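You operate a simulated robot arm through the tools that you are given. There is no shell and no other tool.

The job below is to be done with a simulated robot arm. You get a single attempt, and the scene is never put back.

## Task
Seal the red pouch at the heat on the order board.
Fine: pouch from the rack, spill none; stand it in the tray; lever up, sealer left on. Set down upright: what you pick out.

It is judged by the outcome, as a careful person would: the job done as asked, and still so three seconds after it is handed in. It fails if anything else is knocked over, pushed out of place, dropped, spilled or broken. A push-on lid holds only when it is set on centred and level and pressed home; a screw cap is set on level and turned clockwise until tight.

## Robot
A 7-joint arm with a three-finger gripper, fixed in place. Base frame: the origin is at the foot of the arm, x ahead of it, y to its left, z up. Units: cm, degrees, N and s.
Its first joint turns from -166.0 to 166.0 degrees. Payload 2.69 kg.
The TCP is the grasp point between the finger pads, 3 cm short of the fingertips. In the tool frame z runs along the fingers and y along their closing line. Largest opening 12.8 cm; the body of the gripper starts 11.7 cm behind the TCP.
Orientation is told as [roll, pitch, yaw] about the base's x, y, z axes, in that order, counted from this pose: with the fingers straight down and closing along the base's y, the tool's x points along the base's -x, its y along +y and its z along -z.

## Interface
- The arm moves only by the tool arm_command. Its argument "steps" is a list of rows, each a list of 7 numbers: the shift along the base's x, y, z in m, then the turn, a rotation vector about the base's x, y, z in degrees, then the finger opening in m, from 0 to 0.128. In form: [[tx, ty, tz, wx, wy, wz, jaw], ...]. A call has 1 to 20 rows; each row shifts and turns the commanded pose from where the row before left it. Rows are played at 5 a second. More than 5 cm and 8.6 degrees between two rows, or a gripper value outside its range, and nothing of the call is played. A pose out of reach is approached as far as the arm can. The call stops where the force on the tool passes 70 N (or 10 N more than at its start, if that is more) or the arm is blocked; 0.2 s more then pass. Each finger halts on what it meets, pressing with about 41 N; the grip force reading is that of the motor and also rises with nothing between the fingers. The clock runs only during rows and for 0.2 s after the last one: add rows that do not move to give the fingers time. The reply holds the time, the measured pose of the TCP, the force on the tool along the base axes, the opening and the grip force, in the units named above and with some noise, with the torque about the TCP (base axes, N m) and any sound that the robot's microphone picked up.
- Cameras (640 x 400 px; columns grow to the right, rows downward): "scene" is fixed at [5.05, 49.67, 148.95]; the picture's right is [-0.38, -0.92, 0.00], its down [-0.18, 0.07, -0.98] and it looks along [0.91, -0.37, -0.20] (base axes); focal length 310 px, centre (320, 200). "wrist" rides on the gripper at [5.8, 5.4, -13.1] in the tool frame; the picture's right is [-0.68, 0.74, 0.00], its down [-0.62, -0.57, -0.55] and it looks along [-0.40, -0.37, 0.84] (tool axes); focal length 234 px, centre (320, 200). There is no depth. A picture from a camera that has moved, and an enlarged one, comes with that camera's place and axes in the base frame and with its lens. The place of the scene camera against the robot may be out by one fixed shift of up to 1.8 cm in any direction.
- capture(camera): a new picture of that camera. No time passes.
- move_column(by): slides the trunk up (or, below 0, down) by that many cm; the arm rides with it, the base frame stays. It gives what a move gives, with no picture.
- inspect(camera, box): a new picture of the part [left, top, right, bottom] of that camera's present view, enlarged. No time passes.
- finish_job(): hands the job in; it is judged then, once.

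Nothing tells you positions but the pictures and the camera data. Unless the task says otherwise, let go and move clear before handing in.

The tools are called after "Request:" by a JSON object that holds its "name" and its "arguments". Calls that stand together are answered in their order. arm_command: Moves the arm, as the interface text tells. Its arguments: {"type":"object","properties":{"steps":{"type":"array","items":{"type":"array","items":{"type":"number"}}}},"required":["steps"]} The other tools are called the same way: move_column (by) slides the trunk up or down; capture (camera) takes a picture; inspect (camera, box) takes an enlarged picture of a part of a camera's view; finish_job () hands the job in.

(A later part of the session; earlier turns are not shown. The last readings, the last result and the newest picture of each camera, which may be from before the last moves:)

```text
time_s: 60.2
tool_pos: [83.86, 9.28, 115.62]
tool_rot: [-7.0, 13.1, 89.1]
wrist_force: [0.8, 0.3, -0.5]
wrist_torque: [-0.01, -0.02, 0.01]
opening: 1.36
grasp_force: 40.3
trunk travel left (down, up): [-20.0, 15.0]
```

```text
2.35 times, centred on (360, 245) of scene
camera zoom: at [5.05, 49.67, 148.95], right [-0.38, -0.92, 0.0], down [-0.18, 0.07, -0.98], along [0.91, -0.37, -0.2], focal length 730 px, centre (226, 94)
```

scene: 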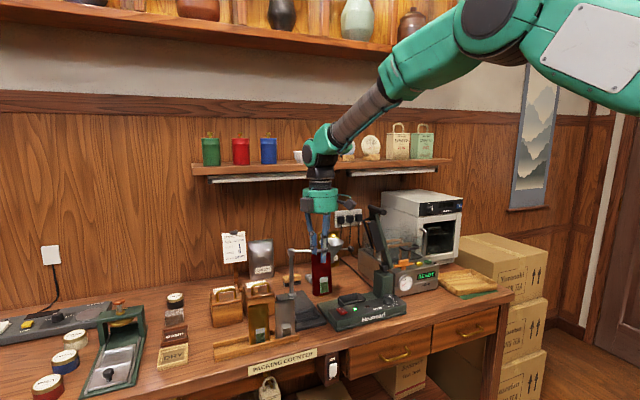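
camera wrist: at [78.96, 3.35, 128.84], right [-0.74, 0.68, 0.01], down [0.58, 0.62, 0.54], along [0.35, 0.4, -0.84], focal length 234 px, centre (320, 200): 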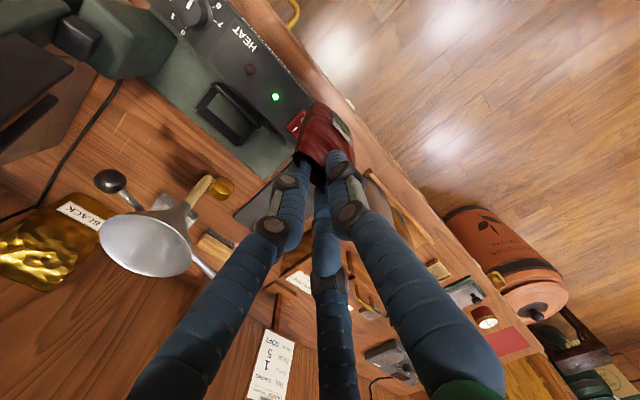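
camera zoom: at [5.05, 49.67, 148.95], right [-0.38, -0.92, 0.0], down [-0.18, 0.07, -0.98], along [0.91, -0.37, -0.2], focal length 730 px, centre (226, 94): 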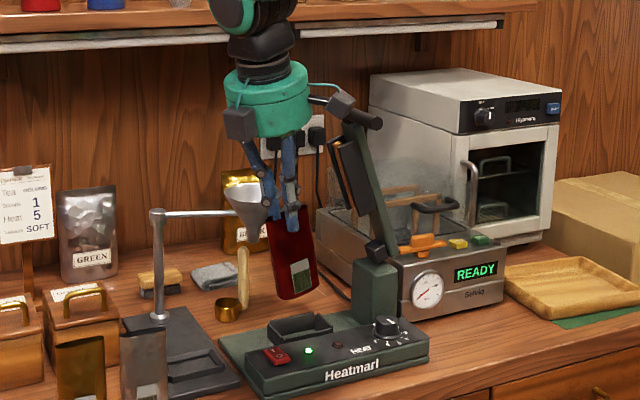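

Request:
{"name": "arm_command", "arguments": {"steps": [[0.01, -0.008, 0, 0, 0, 0, 0.012], [0.02, -0.014, 0, 0, 0, 0, 0.012], [0.02, -0.014, -0.01, 0, 0, 0, 0.012], [0.02, -0.014, -0.015, 0, 0, 0, 0.012], [0.018, -0.01, -0.015, 0, 0, 0, 0.012], [0.011, -0.005, -0.01, 0, 0, 0, 0.012], [0, 0, 0, 0, 0, 0, 0.012]]}}

Request:
{"name": "inspect", "arguments": {"camera": "scene", "box": [300, 180, 430, 330]}}

Request:
{"name": "capture", "arguments": {"camera": "wrist"}}

Request:
{"name": "inspect", "arguments": {"camera": "wrist", "box": [200, 60, 420, 220]}}

```text
time_s: 61.8
tool_pos: [93.64, 2.7, 110.63]
tool_rot: [-7.2, 13.1, 89.0]
wrist_force: [0.8, 0.7, -0.9]
wrist_torque: [0.0, 0.01, -0.01]
opening: 1.35
grasp_force: 39.4
trunk travel left (down, up): [-20.0, 15.0]
```

```text
2.67 times, centred on (365, 255) of scene
camera zoom: at [5.05, 49.67, 148.95], right [-0.38, -0.92, 0.0], down [-0.18, 0.07, -0.98], along [0.91, -0.37, -0.2], focal length 827 px, centre (200, 53)
```

zoom: 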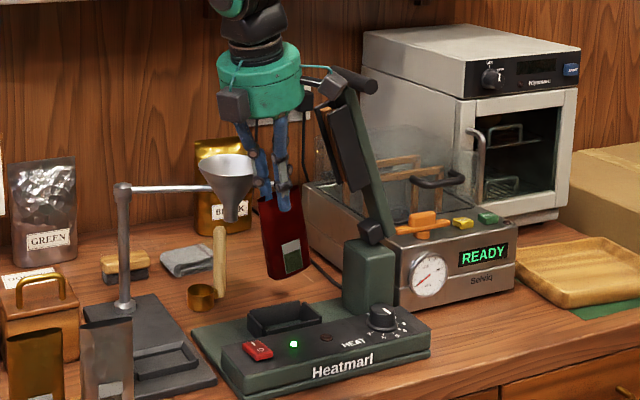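

```text
taken
camera wrist: at [86.81, -0.18, 123.95], right [-0.72, 0.65, -0.24], down [0.5, 0.73, 0.46], along [0.48, 0.21, -0.85], focal length 234 px, centre (320, 200)
```

wrist: 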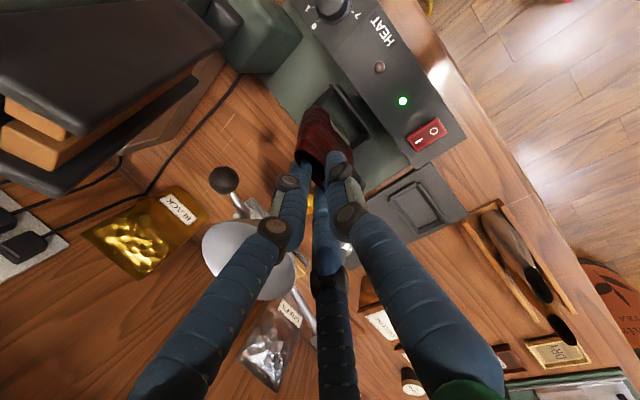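

```text
2.50 times, centred on (310, 140) of wrist
camera zoom: at [86.81, -0.18, 123.95], right [-0.72, 0.65, -0.24], down [0.5, 0.73, 0.46], along [0.48, 0.21, -0.85], focal length 585 px, centre (345, 350)
```

zoom: 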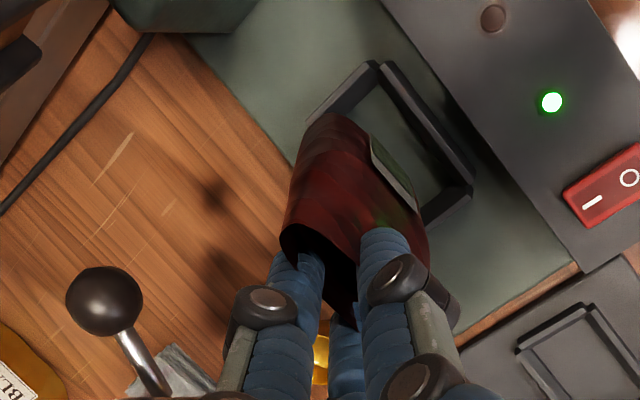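

The pouch bottom is lined up over the pocket (bottom centre about (95.0, 0.1), pocket centre about (95.1, 0.25)). I'm descending carefully and stopping just above the floor.

Request:
{"name": "arm_command", "arguments": {"steps": [[0.0005, 0.001, -0.015, 0, 0, 0, 0.012], [0, 0, -0.02, 0, 0, 0, 0.012], [0, 0, -0.02, 0, 0, 0, 0.012], [0, 0, -0.015, 0, 0, 0, 0.012], [0, 0, 0, 0, 0, 0, 0.012]]}}

Request:
{"name": "inspect", "arguments": {"camera": "scene", "box": [310, 200, 420, 330]}}

Request:
{"name": "inspect", "arguments": {"camera": "wrist", "box": [200, 60, 420, 220]}}

```text
time_s: 63.0
tool_pos: [93.96, 2.82, 103.62]
tool_rot: [-7.1, 13.2, 89.2]
wrist_force: [1.1, -0.3, -0.1]
wrist_torque: [0.03, -0.01, -0.01]
opening: 1.52
grasp_force: 41.1
trunk travel left (down, up): [-20.0, 15.0]
```

```text
3.08 times, centred on (365, 265) of scene
camera zoom: at [5.05, 49.67, 148.95], right [-0.38, -0.92, 0.0], down [-0.18, 0.07, -0.98], along [0.91, -0.37, -0.2], focal length 954 px, centre (182, 0)
```

zoom: 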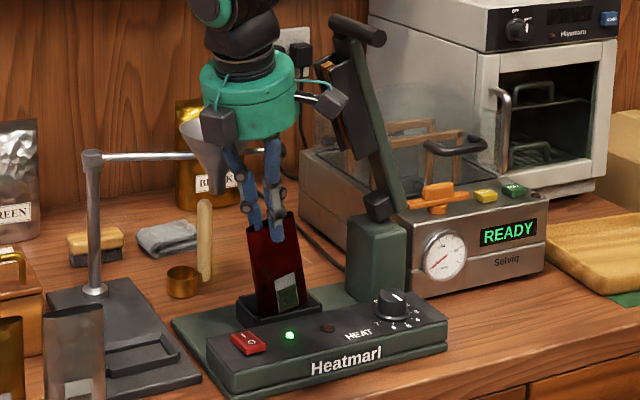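

```text
2.50 times, centred on (310, 140) of wrist
camera zoom: at [86.86, -0.08, 117.01], right [-0.72, 0.65, -0.24], down [0.5, 0.73, 0.46], along [0.47, 0.21, -0.85], focal length 585 px, centre (345, 350)
```

zoom: 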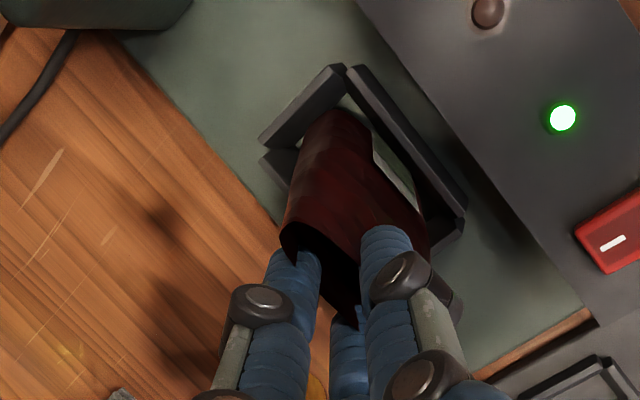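

It's entering the pocket cleanly. I'll lower in small steps until it touches the floor.

Request:
{"name": "arm_command", "arguments": {"steps": [[0, 0, -0.007, 0, 0, 0, 0.012], [0, 0, -0.005, 0, 0, 0, 0.012], [0, 0, -0.003, 0, 0, 0, 0.012], [0, 0, 0, 0, 0, 0, 0.012]]}}

Request:
{"name": "inspect", "arguments": {"camera": "scene", "box": [320, 220, 400, 320]}}

```text
time_s: 64.0
tool_pos: [93.91, 2.86, 102.32]
tool_rot: [-7.1, 13.1, 89.2]
wrist_force: [0.4, -1.8, 21.0]
wrist_torque: [-0.14, 0.14, 0.05]
opening: 2.27
grasp_force: 25.0
trunk travel left (down, up): [-20.0, 15.0]
```

```text
4.00 times, centred on (360, 270) of scene
camera zoom: at [5.05, 49.67, 148.95], right [-0.38, -0.92, 0.0], down [-0.18, 0.07, -0.98], along [0.91, -0.37, -0.2], focal length 1240 px, centre (160, -80)
```

zoom: 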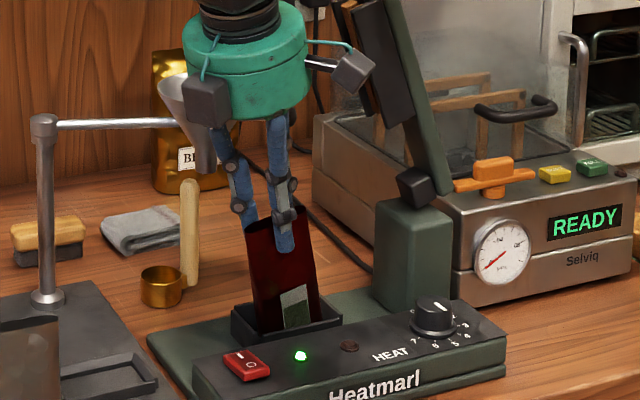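

Contact with the floor (21 N). I'll ease up 2 mm and open gradually so the pouch settles upright in the pocket.

Request:
{"name": "arm_command", "arguments": {"steps": [[0, 0, 0.002, 0, 0, 0, 0.012], [0, 0, 0, 0, 0, 0, 0.022], [0, 0, 0, 0, 0, 0, 0.026], [0, 0, 0, 0, 0, 0, 0.03], [0, 0, 0, 0, 0, 0, 0.035], [0, 0, 0, 0, 0, 0, 0.04], [0, 0, 0, 0, 0, 0, 0.05], [0, 0, 0, 0, 0, 0, 0.05]]}}

Request:
{"name": "inspect", "arguments": {"camera": "scene", "box": [320, 220, 400, 320]}}

Request:
{"name": "inspect", "arguments": {"camera": "wrist", "box": [200, 60, 420, 220]}}

```text
time_s: 65.8
tool_pos: [93.98, 2.92, 102.41]
tool_rot: [-7.0, 13.1, 89.1]
wrist_force: [0.5, -0.3, 0.2]
wrist_torque: [0.0, -0.01, 0.03]
opening: 4.99
grasp_force: 0.0
trunk travel left (down, up): [-20.0, 15.0]
```

```text
4.00 times, centred on (360, 270) of scene
camera zoom: at [5.05, 49.67, 148.95], right [-0.38, -0.92, 0.0], down [-0.18, 0.07, -0.98], along [0.91, -0.37, -0.2], focal length 1240 px, centre (160, -80)
```

zoom: 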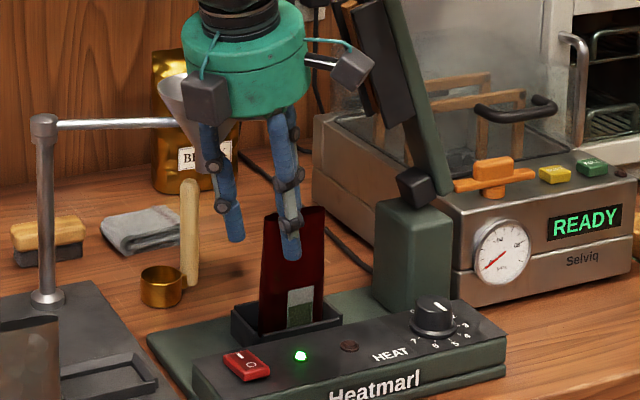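

```text
2.50 times, centred on (310, 140) of wrist
camera zoom: at [86.98, 0.04, 115.76], right [-0.72, 0.65, -0.24], down [0.5, 0.73, 0.46], along [0.48, 0.21, -0.85], focal length 585 px, centre (345, 350)
```

zoom: 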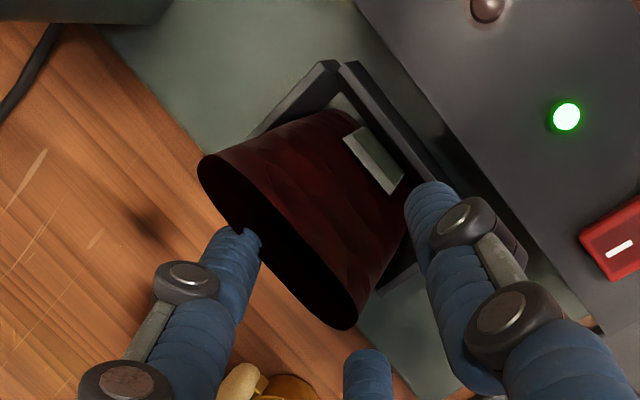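

The pouch stands upright in the pocket. I'll open wider and back out up along the tool axis.

Request:
{"name": "arm_command", "arguments": {"steps": [[0, 0, 0, 0, 0, 0, 0.065], [0, 0, 0, 0, 0, 0, 0.08], [0, 0, 0, 0, 0, 0, 0.08], [-0.0028, 0.0042, 0.019, 0, 0, 0, 0.08], [-0.0042, 0.0063, 0.029, 0, 0, 0, 0.08], [-0.0056, 0.0084, 0.038, 0, 0, 0, 0.08], [-0.03, 0.006, 0.02, 0, 0, 0, 0.08], [-0.03, 0, 0.01, 0, 0, 0, 0.08], [0, 0, 0, 0, 0, 0, 0.08]]}}

Request:
{"name": "inspect", "arguments": {"camera": "scene", "box": [320, 200, 410, 320]}}

Request:
{"name": "capture", "arguments": {"camera": "wrist"}}

Request:
{"name": "inspect", "arguments": {"camera": "wrist", "box": [200, 60, 420, 220]}}

```text
time_s: 67.8
tool_pos: [86.7, 4.94, 114.15]
tool_rot: [-7.0, 13.2, 89.2]
wrist_force: [-1.1, 0.2, 0.4]
wrist_torque: [0.03, -0.04, 0.01]
opening: 8.04
grasp_force: 0.0
trunk travel left (down, up): [-20.0, 15.0]
```

```text
3.33 times, centred on (365, 260) of scene
camera zoom: at [5.05, 49.67, 148.95], right [-0.38, -0.92, 0.0], down [-0.18, 0.07, -0.98], along [0.91, -0.37, -0.2], focal length 1034 px, centre (170, 0)
```

zoom: 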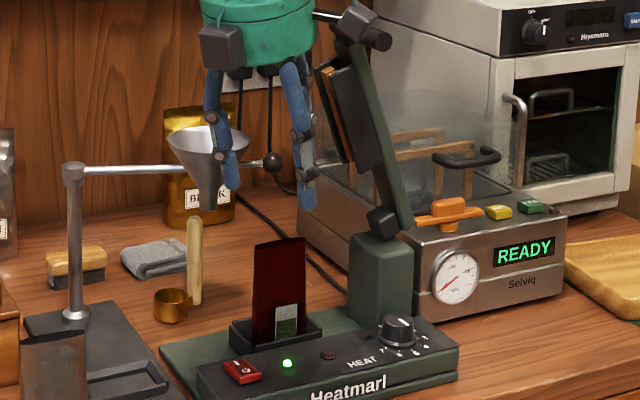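

```text
taken
camera wrist: at [79.77, 2.15, 127.42], right [-0.72, 0.65, -0.24], down [0.5, 0.73, 0.46], along [0.48, 0.21, -0.85], focal length 234 px, centre (320, 200)
```

wrist: 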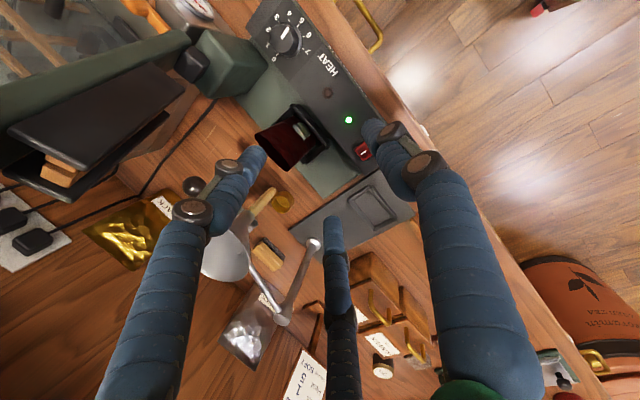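

```text
2.50 times, centred on (310, 140) of wrist
camera zoom: at [79.77, 2.15, 127.42], right [-0.72, 0.65, -0.24], down [0.5, 0.73, 0.46], along [0.48, 0.21, -0.85], focal length 585 px, centre (345, 350)
```

zoom: 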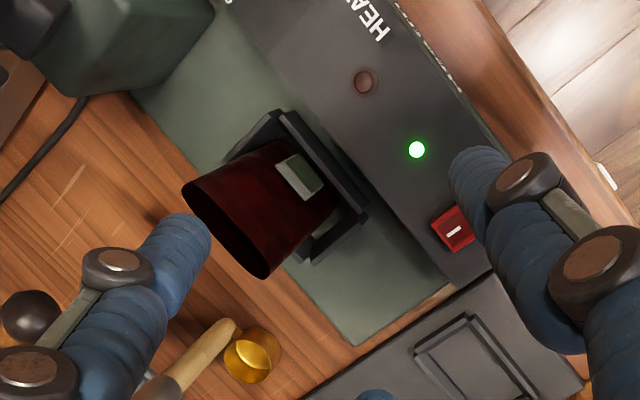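

The pouch is standing in the pocket. Before using the lever I'll study its jaw and handle.

Request:
{"name": "inspect", "arguments": {"camera": "wrist", "box": [0, 0, 260, 210]}}

Request:
{"name": "inspect", "arguments": {"camera": "scene", "box": [355, 195, 405, 280]}}

```text
1.90 times, centred on (130, 105) of wrist
camera zoom: at [79.77, 2.15, 127.42], right [-0.72, 0.65, -0.24], down [0.5, 0.73, 0.46], along [0.48, 0.21, -0.85], focal length 446 px, centre (682, 381)
```

zoom: 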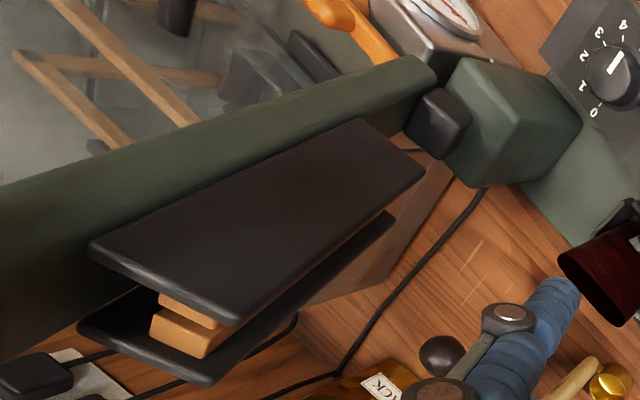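

```text
4.71 times, centred on (380, 238) of scene
camera zoom: at [5.05, 49.67, 148.95], right [-0.38, -0.92, 0.0], down [-0.18, 0.07, -0.98], along [0.91, -0.37, -0.2], focal length 1459 px, centre (38, 24)
```

zoom: 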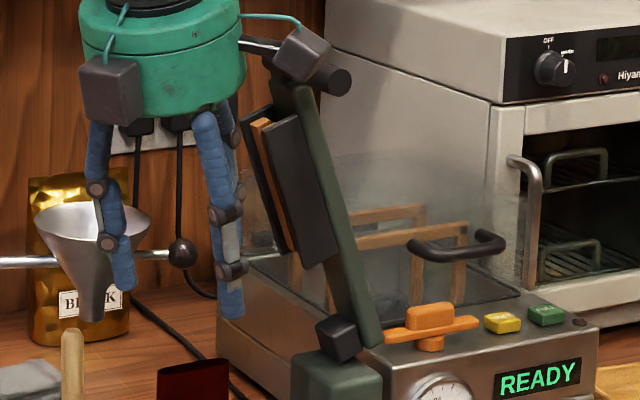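

The lever carries two slabs with pads that straddle the pouch mouth when it swings toward +y, and the mouth is centred at (95.1, 0.2). I plan to grip the T-handle's near end (around x 91) and follow its arc down and back up. First I'll back off, rise, and return to vertical and yaw 0.

Request:
{"name": "arm_command", "arguments": {"steps": [[-0.02, 0, 0.03, 2, 1.3, 0, 0.08], [-0.02, 0, 0.04, 2.5, 1.6, 0, 0.08], [-0.01, 0, 0.04, 2.5, 1.6, 0, 0.08], [0, 0, 0.04, 2.5, 1.6, 0, 0.08], [0, -0.01, 0.03, 2.3, 1.6, 0, 0.08], [0, -0.01, 0.02, 0, 0, -8, 0.08], [0, -0.01, 0.0, 0, 0, -8.2, 0.08], [0, -0.01, 0, 0, 0, -8.2, 0.08], [0, -0.01, 0, 0, 0, -8.2, 0.08], [0, -0.01, 0, 0, 0, -8.2, 0.08], [0, -0.01, 0, 0, 0, -8.2, 0.08], [0, 0, 0, 0, 0, -8.2, 0.08], [0, 0, 0, 0, 0, -8.2, 0.08], [0, 0, 0, 0, 0, -8.2, 0.08], [0, 0, 0, 0, 0, -8.2, 0.08], [0, 0, 0, 0, 0, -7, 0.08], [0, 0, 0, 0, 0, 0, 0.08]]}}

Request:
{"name": "capture", "arguments": {"camera": "wrist"}}

```text
time_s: 71.4
tool_pos: [81.71, -1.76, 133.82]
tool_rot: [0.7, 1.4, 1.1]
wrist_force: [0.9, -0.4, 0.0]
wrist_torque: [0.0, -0.01, 0.01]
opening: 7.99
grasp_force: 0.0
trunk travel left (down, up): [-20.0, 15.0]
```

```text
taken
camera wrist: at [76.03, 3.25, 147.18], right [0.66, 0.75, -0.01], down [0.64, -0.56, 0.53], along [0.39, -0.35, -0.85], focal length 234 px, centre (320, 200)
```

wrist: 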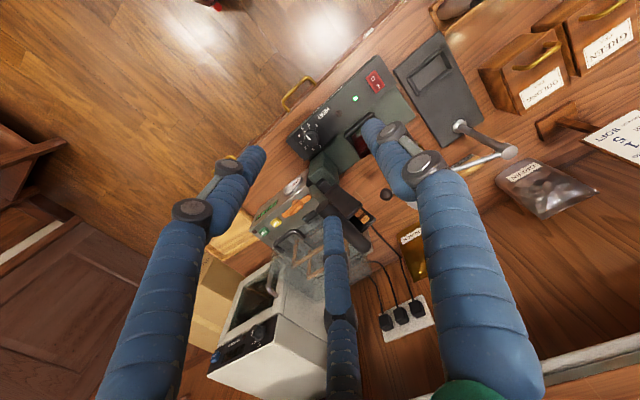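

Request:
{"name": "arm_command", "arguments": {"steps": [[0, 0, 0.0, -0.7, -1.4, -1.1, 0.128], [0, 0, 0, 0, 0, 0, 0.128]]}}

Request:
{"name": "inspect", "arguments": {"camera": "wrist", "box": [240, 120, 420, 255]}}

Request:
{"name": "inspect", "arguments": {"camera": "scene", "box": [310, 150, 420, 300]}}

```text
time_s: 72.0
tool_pos: [81.54, -1.65, 133.74]
tool_rot: [0.1, -0.1, 0.1]
wrist_force: [-1.1, 0.0, 0.3]
wrist_torque: [0.03, -0.02, -0.01]
opening: 12.79
grasp_force: 0.0
trunk travel left (down, up): [-20.0, 15.0]
```

```text
2.96 times, centred on (330, 188) of wrist
camera zoom: at [75.74, 3.57, 146.97], right [0.67, 0.74, 0.0], down [0.62, -0.56, 0.55], along [0.41, -0.37, -0.84], focal length 694 px, centre (290, 237)
```

zoom: 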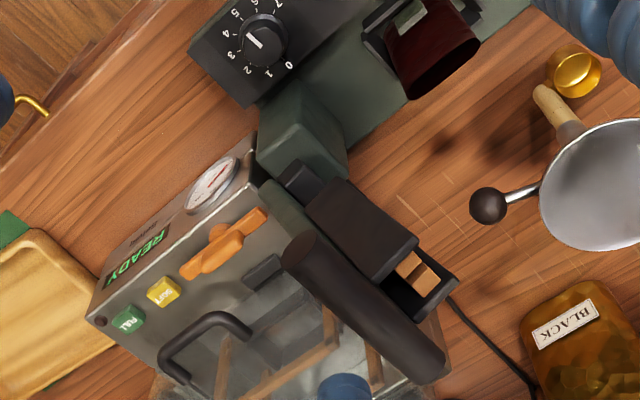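

```text
2.67 times, centred on (365, 225) of scene
camera zoom: at [5.05, 49.67, 148.95], right [-0.38, -0.92, 0.0], down [-0.18, 0.07, -0.98], along [0.91, -0.37, -0.2], focal length 827 px, centre (200, 133)
```

zoom: 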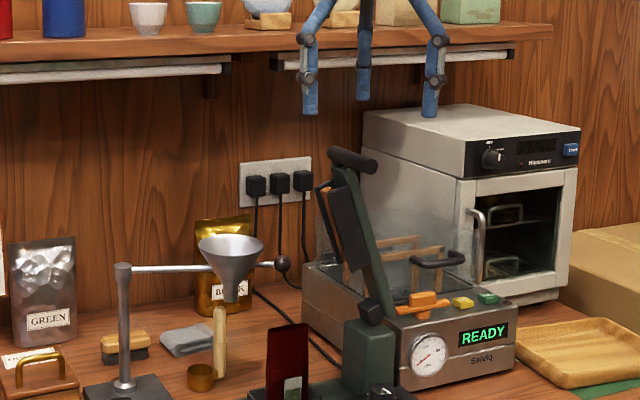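

Request:
{"name": "inspect", "arguments": {"camera": "wrist", "box": [295, 115, 345, 155]}}

```text
10.00 times, centred on (320, 135) of wrist
camera zoom: at [75.74, 3.57, 146.97], right [0.67, 0.74, 0.0], down [0.62, -0.56, 0.55], along [0.41, -0.37, -0.84], focal length 2342 px, centre (320, 850)
```

zoom: 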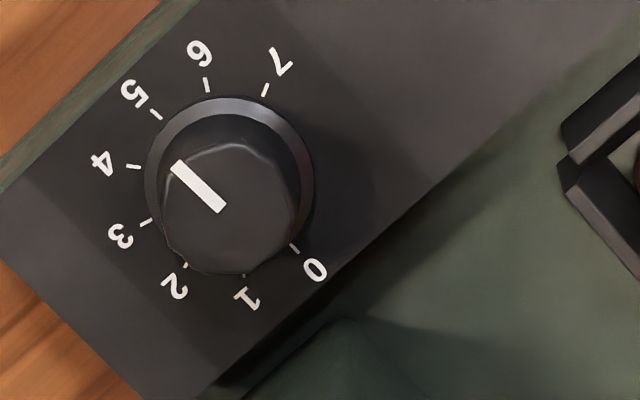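

The dial reads exactly 5 from this angle. The T-handle runs from about (88, -6.8, 124) to (96, -6.6, 124). I'll close the gripper into a push-stick, go behind the handle on its -y side near its outer end, and start a gentle push.

Request:
{"name": "arm_command", "arguments": {"steps": [[0.026, -0.03, 0, 0, 0, 0, 0.0], [0.026, -0.03, 0, 0, 0, 0, 0.0], [0.026, -0.03, 0, 0, 0, 0, 0.0], [0, -0.002, -0.04, 0, 0, 0, 0.0], [0, 0, -0.04, 0, 0, 0, 0.0], [0, 0, -0.014, 0, 0, 0, 0.0], [0, 0, 0, 0, 0, 0, 0.0]]}}

Request:
{"name": "inspect", "arguments": {"camera": "scene", "box": [310, 150, 430, 300]}}

Request:
{"name": "inspect", "arguments": {"camera": "wrist", "box": [220, 100, 480, 280]}}

```text
time_s: 73.6
tool_pos: [89.46, -10.94, 124.35]
tool_rot: [0.0, -0.1, 0.2]
wrist_force: [0.2, -0.2, 1.3]
wrist_torque: [0.0, 0.0, -0.01]
opening: 0.21
grasp_force: 31.4
trunk travel left (down, up): [-20.0, 15.0]
```

```text
2.67 times, centred on (370, 225) of scene
camera zoom: at [5.05, 49.67, 148.95], right [-0.38, -0.92, 0.0], down [-0.18, 0.07, -0.98], along [0.91, -0.37, -0.2], focal length 827 px, centre (187, 133)
```

zoom: 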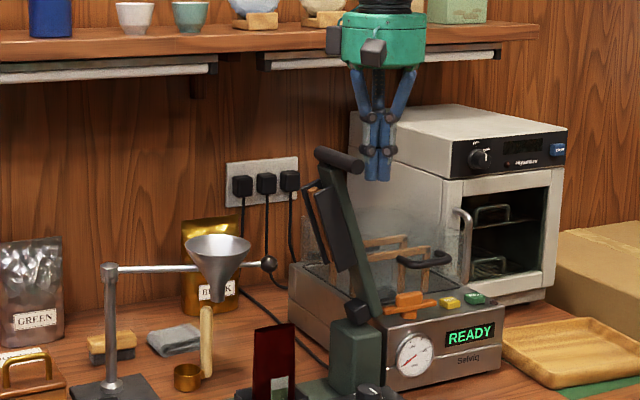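

```text
2.22 times, centred on (350, 190) of wrist
camera zoom: at [83.58, -5.6, 137.35], right [0.67, 0.74, 0.0], down [0.62, -0.56, 0.55], along [0.41, -0.37, -0.84], focal length 520 px, centre (253, 222)
```

zoom: 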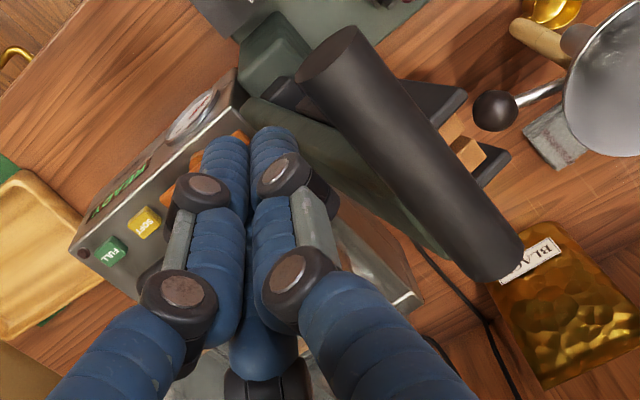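

The fingers are behind the handle's near end. I'll begin pushing gently toward +y.

Request:
{"name": "arm_command", "arguments": {"steps": [[0, 0.01, 0, 0, 0, 0, 0.0], [0, 0.01, 0, 0, 0, 0, 0.0], [0, 0.01, -0.001, 0, 0, 0, 0.0], [0, 0.01, -0.002, 0, 0, 0, 0.0], [0, 0, 0, 0, 0, 0, 0.0]]}}

Request:
{"name": "inspect", "arguments": {"camera": "scene", "box": [310, 150, 430, 300]}}

```text
time_s: 74.8
tool_pos: [89.34, -6.74, 124.02]
tool_rot: [0.0, 0.0, 0.2]
wrist_force: [-0.2, 0.0, -0.1]
wrist_torque: [-0.03, 0.01, -0.02]
opening: 0.23
grasp_force: 31.3
trunk travel left (down, up): [-20.0, 15.0]
```

```text
2.67 times, centred on (370, 225) of scene
camera zoom: at [5.05, 49.67, 148.95], right [-0.38, -0.92, 0.0], down [-0.18, 0.07, -0.98], along [0.91, -0.37, -0.2], focal length 827 px, centre (187, 133)
```

zoom: 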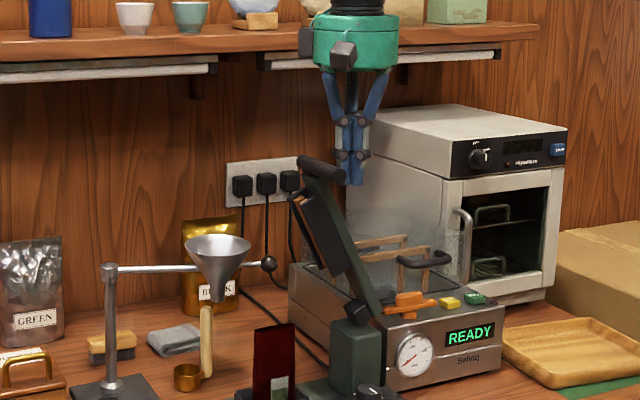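

The lever moves freely and stays where left. I'll continue pushing along its arc to about 45°.

Request:
{"name": "arm_command", "arguments": {"steps": [[0, 0.0106, -0.0055, 0, 0, 0, 0.0], [0, 0.0106, -0.0055, 0, 0, 0, 0.0], [0, 0.0106, -0.006, 0, 0, 0, 0.0], [0, 0.0108, -0.0065, 0, 0, 0, 0.0], [0, 0.0108, -0.0065, 0, 0, 0, 0.0], [0, 0.0108, -0.007, 0, 0, 0, 0.0], [0, 0.0145, -0.011, 0, 0, 0, 0.0], [0, 0, 0, 0, 0, 0, 0.0]]}}

Request:
{"name": "inspect", "arguments": {"camera": "scene", "box": [290, 150, 430, 320]}}

Request:
{"name": "capture", "arguments": {"camera": "wrist"}}

```text
time_s: 76.6
tool_pos: [89.45, 0.9, 119.27]
tool_rot: [0.0, -0.1, 0.2]
wrist_force: [-0.2, -0.9, -0.4]
wrist_torque: [-0.03, 0.03, -0.01]
opening: 0.2
grasp_force: 30.9
trunk travel left (down, up): [-20.0, 15.0]
```

```text
2.35 times, centred on (360, 235) of scene
camera zoom: at [5.05, 49.67, 148.95], right [-0.38, -0.92, 0.0], down [-0.18, 0.07, -0.98], along [0.91, -0.37, -0.2], focal length 730 px, centre (226, 118)
```

zoom: 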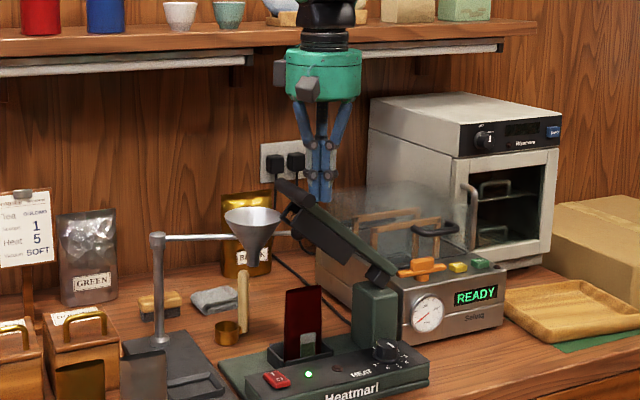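

```text
taken
camera wrist: at [83.64, 6.27, 132.53], right [0.67, 0.74, 0.0], down [0.62, -0.56, 0.55], along [0.41, -0.37, -0.84], focal length 234 px, centre (320, 200)
```

wrist: 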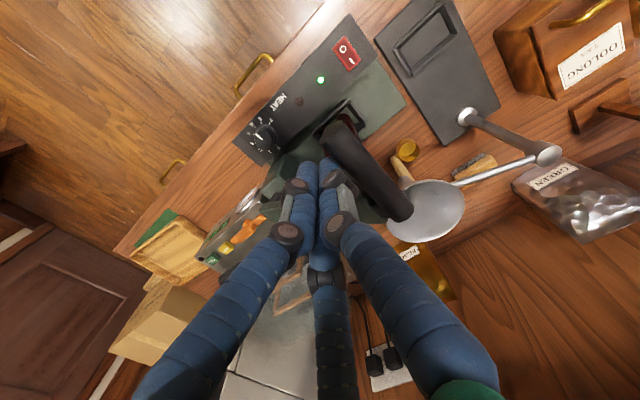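

The lever holds at about 45° and clears the funnel. Now I'll lift the stick over the handle and press down on it from above, following the arc.

Request:
{"name": "arm_command", "arguments": {"steps": [[0, -0.003, 0.02, 0, 0, 0, 0.0], [0, 0, 0.024, 0, 0, 0, 0.0], [0, 0.016, 0.0, 0, 0, 0, 0.0], [0, 0.015, 0.0, 0, 0, 0, 0.0], [0, 0, -0.008, 0, 0, 0, 0.0], [0, 0, 0, 0, 0, 0, 0.0]]}}

Request:
{"name": "inspect", "arguments": {"camera": "scene", "box": [290, 150, 430, 320]}}

Request:
{"name": "inspect", "arguments": {"camera": "wrist", "box": [220, 80, 480, 260]}}

```text
time_s: 78.0
tool_pos: [89.55, 3.62, 122.97]
tool_rot: [-0.1, -0.1, 0.2]
wrist_force: [-0.7, -0.1, -0.2]
wrist_torque: [0.02, 0.03, -0.02]
opening: 0.2
grasp_force: 31.5
trunk travel left (down, up): [-20.0, 15.0]
```

```text
2.35 times, centred on (360, 235) of scene
camera zoom: at [5.05, 49.67, 148.95], right [-0.38, -0.92, 0.0], down [-0.18, 0.07, -0.98], along [0.91, -0.37, -0.2], focal length 730 px, centre (226, 118)
```

zoom: 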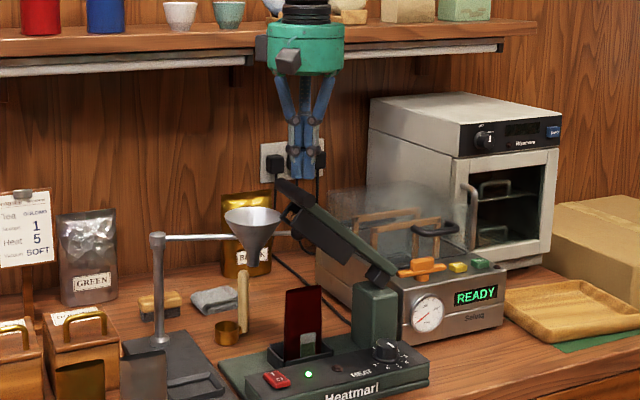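

```text
2.22 times, centred on (350, 170) of wrist
camera zoom: at [83.62, 9.04, 136.14], right [0.67, 0.74, 0.0], down [0.62, -0.56, 0.55], along [0.41, -0.37, -0.84], focal length 520 px, centre (253, 267)
```

zoom: 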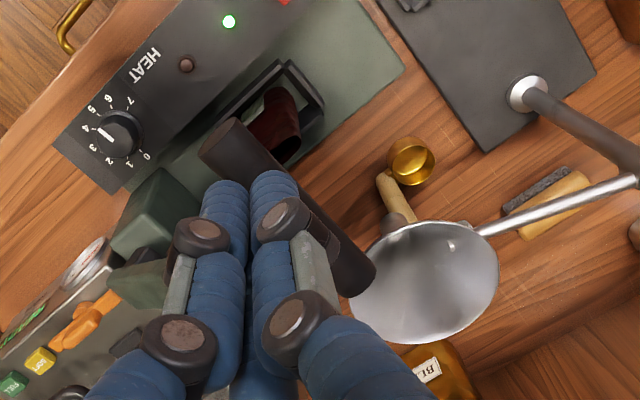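

Request:
{"name": "arm_command", "arguments": {"steps": [[0, 0.003, -0.011, 0, 0, 0, 0.0], [0, 0.006, -0.007, 0, 0, 0, 0.0], [0, 0.008, -0.01, 0, 0, 0, 0.0], [0, 0.009, -0.012, 0, 0, 0, 0.0], [0, 0.008, -0.014, 0, 0, 0, 0.0], [0, 0, 0, 0, 0, 0, 0.0]]}}

Request:
{"name": "inspect", "arguments": {"camera": "scene", "box": [290, 150, 430, 320]}}

Request:
{"name": "inspect", "arguments": {"camera": "wrist", "box": [220, 80, 480, 260]}}

```text
time_s: 79.4
tool_pos: [89.46, 7.11, 117.57]
tool_rot: [-0.1, -0.1, 0.2]
wrist_force: [0.1, 0.6, -1.0]
wrist_torque: [0.02, 0.02, 0.01]
opening: 0.21
grasp_force: 31.5
trunk travel left (down, up): [-20.0, 15.0]
```

```text
2.35 times, centred on (360, 235) of scene
camera zoom: at [5.05, 49.67, 148.95], right [-0.38, -0.92, 0.0], down [-0.18, 0.07, -0.98], along [0.91, -0.37, -0.2], focal length 730 px, centre (226, 118)
```

zoom: 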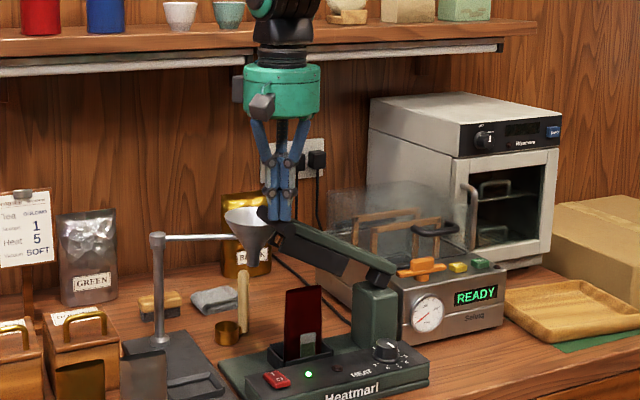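

```text
2.22 times, centred on (350, 170) of wrist
camera zoom: at [83.62, 12.48, 130.71], right [0.67, 0.74, 0.0], down [0.62, -0.56, 0.55], along [0.41, -0.37, -0.84], focal length 520 px, centre (253, 267)
```

zoom: 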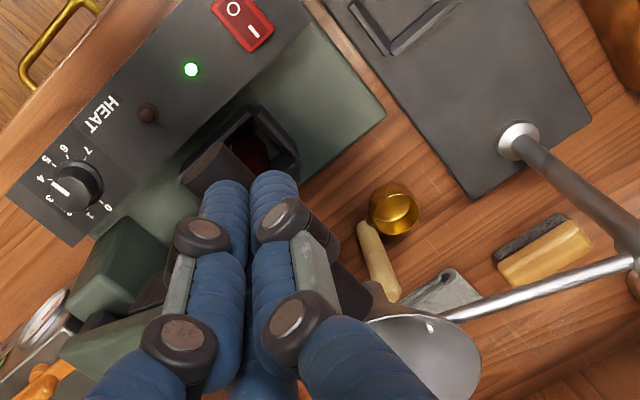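

Request:
{"name": "arm_command", "arguments": {"steps": [[0, 0.006, -0.011, 0, 0, 0, 0.0], [0, 0.006, -0.012, 0, 0, 0, 0.0], [0, 0.005, -0.013, 0, 0, 0, 0.0], [0, 0, 0, 0, 0, 0, 0.0]]}}

Request:
{"name": "inspect", "arguments": {"camera": "scene", "box": [290, 170, 410, 320]}}

Request:
{"name": "inspect", "arguments": {"camera": "wrist", "box": [220, 80, 480, 260]}}

```text
time_s: 80.4
tool_pos: [89.35, 8.77, 113.96]
tool_rot: [0.0, -0.1, 0.2]
wrist_force: [0.1, 0.1, 0.2]
wrist_torque: [-0.01, -0.01, -0.02]
opening: 0.24
grasp_force: 31.4
trunk travel left (down, up): [-20.0, 15.0]
```

```text
2.67 times, centred on (350, 245) of scene
camera zoom: at [5.05, 49.67, 148.95], right [-0.38, -0.92, 0.0], down [-0.18, 0.07, -0.98], along [0.91, -0.37, -0.2], focal length 827 px, centre (240, 80)
```

zoom: 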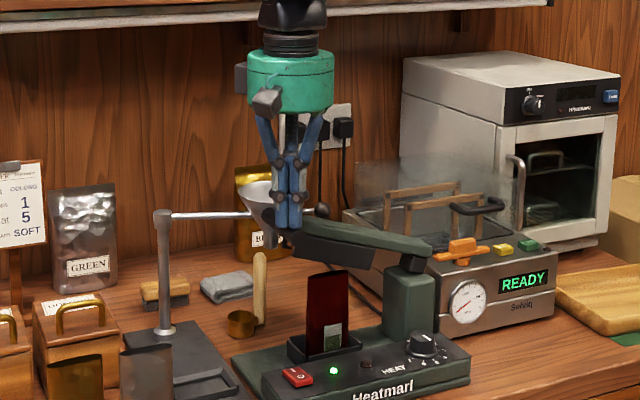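

```text
2.22 times, centred on (350, 170) of wrist
camera zoom: at [83.47, 14.11, 127.1], right [0.67, 0.74, 0.0], down [0.62, -0.56, 0.55], along [0.41, -0.37, -0.84], focal length 520 px, centre (253, 267)
```

zoom: 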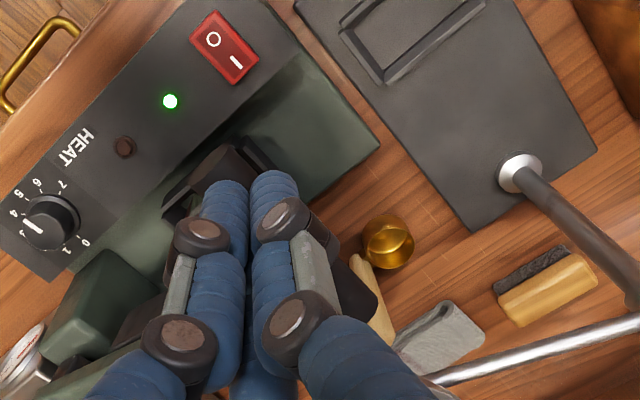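

The lever is nearly down. I'll continue slowly to the pouch mouth, watching force and the heater lamp.

Request:
{"name": "arm_command", "arguments": {"steps": [[0, 0.004, -0.01, 0, 0, 0, 0.0], [0, 0.004, -0.01, 0, 0, 0, 0.0], [0, 0.004, -0.01, 0, 0, 0, 0.0], [0, 0.002, -0.01, 0, 0, 0, 0.0], [0, 0, 0, 0, 0, 0, 0.0]]}}

Request:
{"name": "inspect", "arguments": {"camera": "scene", "box": [300, 200, 420, 330]}}

Request:
{"name": "inspect", "arguments": {"camera": "wrist", "box": [220, 80, 480, 260]}}

```text
time_s: 81.6
tool_pos: [89.41, 10.22, 110.01]
tool_rot: [0.0, -0.1, 0.2]
wrist_force: [-0.3, -0.5, 0.7]
wrist_torque: [-0.03, 0.01, 0.0]
opening: 0.2
grasp_force: 30.8
trunk travel left (down, up): [-20.0, 15.0]
```

```text
3.08 times, centred on (360, 265) of scene
camera zoom: at [5.05, 49.67, 148.95], right [-0.38, -0.92, 0.0], down [-0.18, 0.07, -0.98], along [0.91, -0.37, -0.2], focal length 954 px, centre (197, 0)
```

zoom: 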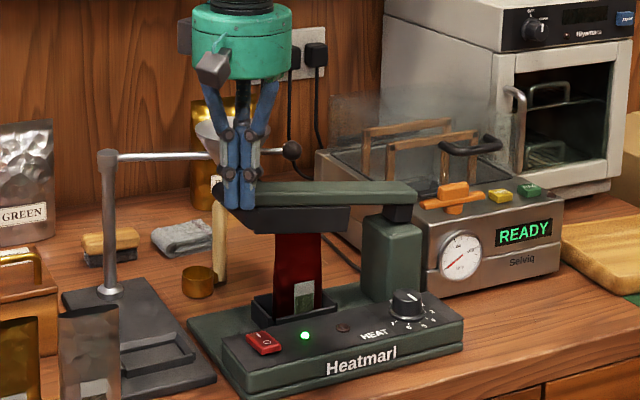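

```text
2.22 times, centred on (350, 170) of wrist
camera zoom: at [83.46, 15.58, 123.16], right [0.67, 0.74, 0.0], down [0.62, -0.56, 0.55], along [0.41, -0.37, -0.84], focal length 520 px, centre (253, 267)
```

zoom: 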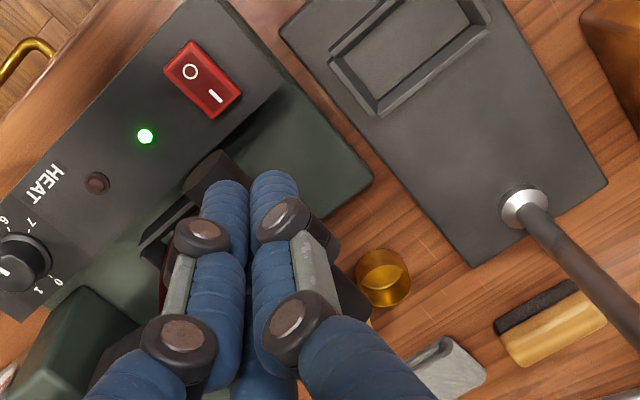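

Request:
{"name": "arm_command", "arguments": {"steps": [[0, 0.002, -0.007, 0, 0, 0, 0.0], [0, 0.001, -0.007, 0, 0, 0, 0.0], [0, 0.001, -0.007, 0, 0, 0, 0.0], [0, 0, 0, 0, 0, 0, 0.0]]}}

Request:
{"name": "inspect", "arguments": {"camera": "scene", "box": [300, 200, 420, 330]}}

```text
time_s: 82.6
tool_pos: [89.35, 10.66, 108.07]
tool_rot: [0.0, 0.0, 0.2]
wrist_force: [0.2, 0.0, -0.1]
wrist_torque: [0.01, 0.0, -0.01]
opening: 0.23
grasp_force: 31.7
trunk travel left (down, up): [-20.0, 15.0]
```

```text
3.08 times, centred on (360, 265) of scene
camera zoom: at [5.05, 49.67, 148.95], right [-0.38, -0.92, 0.0], down [-0.18, 0.07, -0.98], along [0.91, -0.37, -0.2], focal length 954 px, centre (197, 0)
```

zoom: 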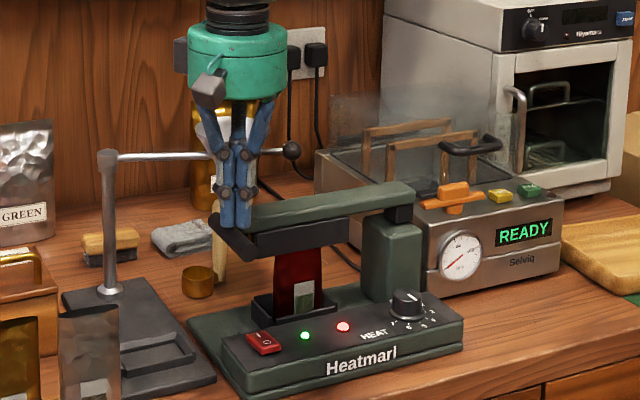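

The heater lamp is lit red, so sealing has started. I'll press lightly and hold, watching the lamp.

Request:
{"name": "arm_command", "arguments": {"steps": [[0, 0, -0.004, 0, 0, 0, 0.0], [0, 0, 0, 0, 0, 0, 0.0], [0, 0, 0, 0, 0, 0, 0.0]]}}

Request:
{"name": "inspect", "arguments": {"camera": "scene", "box": [300, 200, 420, 330]}}

```text
time_s: 83.4
tool_pos: [89.37, 10.65, 107.58]
tool_rot: [0.1, -0.1, 0.2]
wrist_force: [-0.5, 0.7, 0.1]
wrist_torque: [-0.01, -0.03, 0.0]
opening: 0.22
grasp_force: 30.9
trunk travel left (down, up): [-20.0, 15.0]
```

```text
3.08 times, centred on (360, 265) of scene
camera zoom: at [5.05, 49.67, 148.95], right [-0.38, -0.92, 0.0], down [-0.18, 0.07, -0.98], along [0.91, -0.37, -0.2], focal length 954 px, centre (197, 0)
```

zoom: 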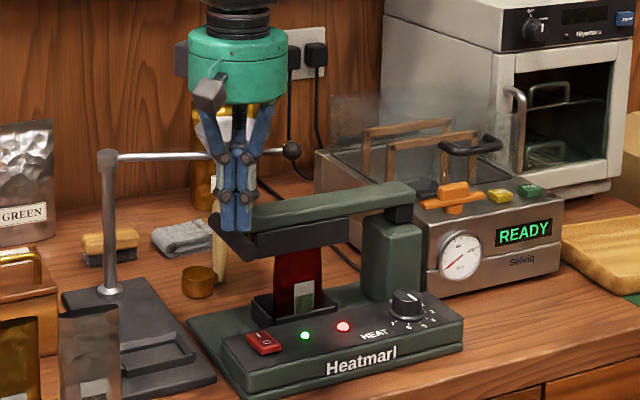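

Request:
{"name": "arm_command", "arguments": {"steps": [[0, 0, 0, 0, 0, 0, 0.0], [0, 0, 0, 0, 0, 0, 0.0], [0, 0, 0, 0, 0, 0, 0.0], [0, 0, 0, 0, 0, 0, 0.0], [0, 0, 0, 0, 0, 0, 0.0]]}}

Request:
{"name": "inspect", "arguments": {"camera": "scene", "box": [300, 200, 420, 330]}}

```text
time_s: 84.6
tool_pos: [89.45, 10.71, 107.62]
tool_rot: [0.0, -0.1, 0.3]
wrist_force: [1.1, -0.2, -0.8]
wrist_torque: [0.01, 0.01, -0.01]
opening: 0.19
grasp_force: 31.3
trunk travel left (down, up): [-20.0, 15.0]
```

```text
3.08 times, centred on (360, 265) of scene
camera zoom: at [5.05, 49.67, 148.95], right [-0.38, -0.92, 0.0], down [-0.18, 0.07, -0.98], along [0.91, -0.37, -0.2], focal length 954 px, centre (197, 0)
```

zoom: 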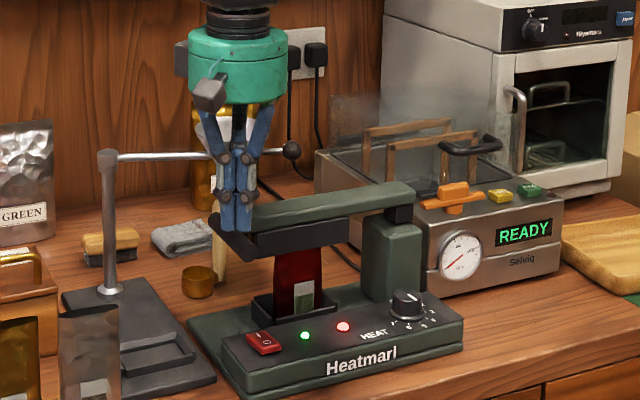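

Request:
{"name": "arm_command", "arguments": {"steps": [[0, 0, 0, 0, 0, 0, 0.0], [0, 0, 0, 0, 0, 0, 0.0], [0, 0, 0, 0, 0, 0, 0.0], [0, 0, 0, 0, 0, 0, 0.0]]}}

Request:
{"name": "inspect", "arguments": {"camera": "scene", "box": [330, 270, 400, 320]}}

Request:
{"name": "arm_command", "arguments": {"steps": [[0, 0, 0, 0, 0, 0, 0.0], [0, 0, 0, 0, 0, 0, 0.0], [0, 0, 0, 0, 0, 0, 0.0], [0, 0, 0, 0, 0, 0, 0.0]]}}

Request:
{"name": "inspect", "arguments": {"camera": "scene", "box": [330, 270, 400, 320]}}

```text
time_s: 85.6
tool_pos: [89.46, 10.66, 107.45]
tool_rot: [0.0, -0.1, 0.2]
wrist_force: [-0.7, -0.4, 0.5]
wrist_torque: [0.0, -0.02, -0.01]
opening: 0.2
grasp_force: 31.5
trunk travel left (down, up): [-20.0, 15.0]
```

```text
8.00 times, centred on (365, 295) of scene
camera zoom: at [5.05, 49.67, 148.95], right [-0.38, -0.92, 0.0], down [-0.18, 0.07, -0.98], along [0.91, -0.37, -0.2], focal length 2481 px, centre (-40, -560)
```

zoom: 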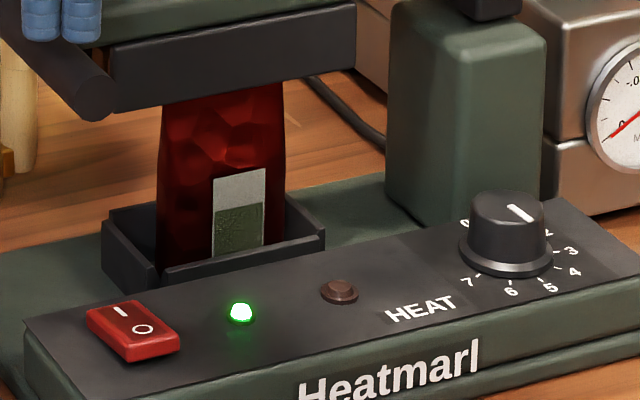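

```text
time_s: 86.6
tool_pos: [89.25, 10.73, 107.57]
tool_rot: [0.1, -0.2, 0.2]
wrist_force: [0.2, -0.6, -1.0]
wrist_torque: [0.0, 0.0, 0.0]
opening: 0.2
grasp_force: 31.5
trunk travel left (down, up): [-20.0, 15.0]
```

```text
8.00 times, centred on (365, 295) of scene
camera zoom: at [5.05, 49.67, 148.95], right [-0.38, -0.92, 0.0], down [-0.18, 0.07, -0.98], along [0.91, -0.37, -0.2], focal length 2481 px, centre (-40, -560)
```

zoom: 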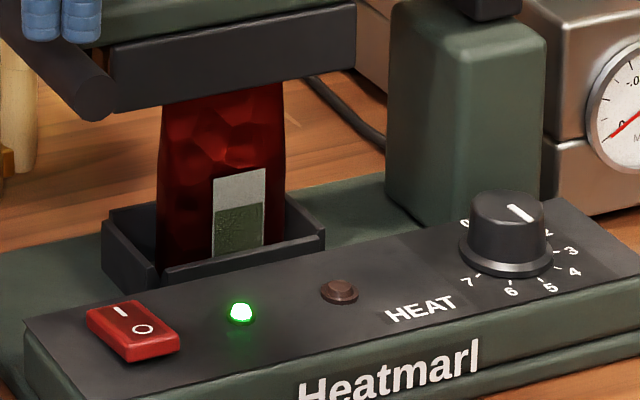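

The lamp has gone out, so the seal cycle is complete and has had over a second to cool. To raise the lever I'll come from the +y side with the closed fingers tilted 45° and lift from below the handle. First I'll rise off the handle and tilt.

Request:
{"name": "arm_command", "arguments": {"steps": [[0, 0.002, 0.03, 0, 0, 0, 0.0], [0, 0.02, 0.03, 0, 0, 0, 0.0], [0, 0.03, 0.01, -7.5, 0, 0, 0.0], [0, 0.03, 0, -7.5, 0, 0, 0.0], [0, 0.02, 0, -7.5, 0, 0, 0.0], [0, 0.01, -0.01, -7.5, 0, 0, 0.0], [0, 0, -0.01, -7.5, 0, 0, 0.0], [0, 0, -0.01, -7.5, 0, 0, 0.0], [0, 0, 0, 0, 0, 0, 0.0]]}}

Request:
{"name": "capture", "arguments": {"camera": "scene"}}

Request:
{"name": "capture", "arguments": {"camera": "wrist"}}

```text
time_s: 88.6
tool_pos: [89.57, 21.66, 111.54]
tool_rot: [-45.1, 0.0, 0.1]
wrist_force: [1.1, -0.6, 0.4]
wrist_torque: [-0.08, 0.01, -0.03]
opening: 0.18
grasp_force: 31.1
trunk travel left (down, up): [-20.0, 15.0]
```

```text
taken
```

scene: 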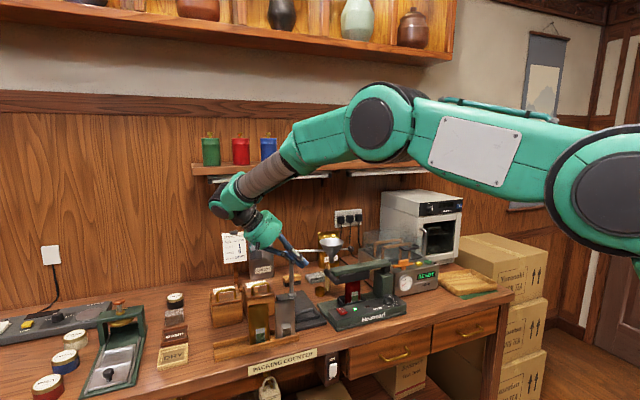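

```text
taken
camera wrist: at [83.7, 34.82, 116.99], right [0.67, 0.52, -0.52], down [0.62, -0.01, 0.79], along [0.41, -0.85, -0.33], focal length 234 px, centre (320, 200)
```

wrist: 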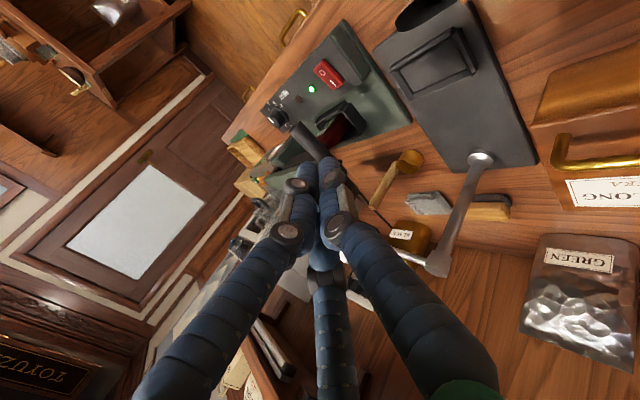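

The pose is reachable and the lever stays down. I'll check the handle from here.

Request:
{"name": "inspect", "arguments": {"camera": "wrist", "box": [240, 60, 420, 200]}}

Request:
{"name": "inspect", "arguments": {"camera": "scene", "box": [240, 200, 420, 330]}}

```text
2.86 times, centred on (330, 130) of wrist
camera zoom: at [83.7, 34.82, 116.99], right [0.67, 0.52, -0.52], down [0.62, -0.01, 0.79], along [0.41, -0.85, -0.33], focal length 669 px, centre (291, 400)
```

zoom: 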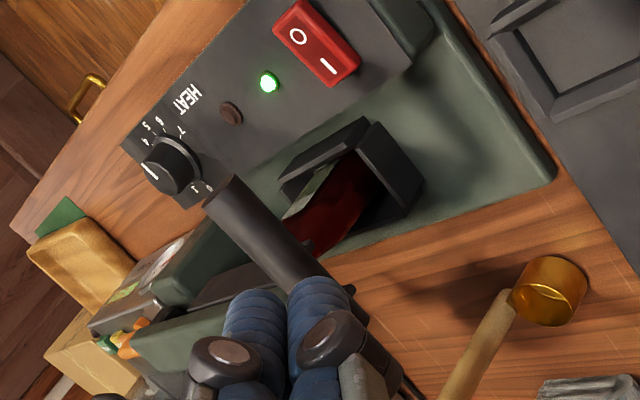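

```text
3.08 times, centred on (330, 265) of scene
camera zoom: at [5.05, 49.67, 148.95], right [-0.38, -0.92, 0.0], down [-0.18, 0.07, -0.98], along [0.91, -0.37, -0.2], focal length 954 px, centre (289, 0)
```

zoom: 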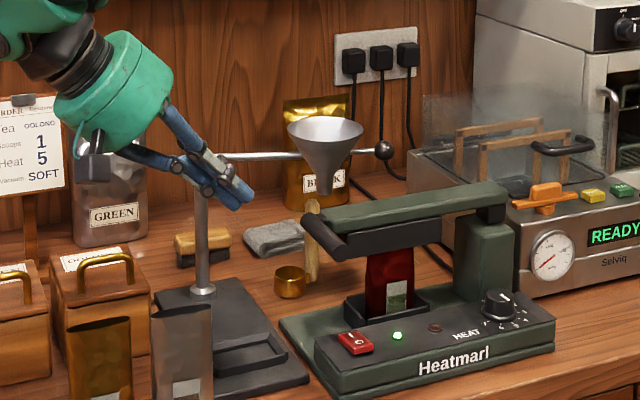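

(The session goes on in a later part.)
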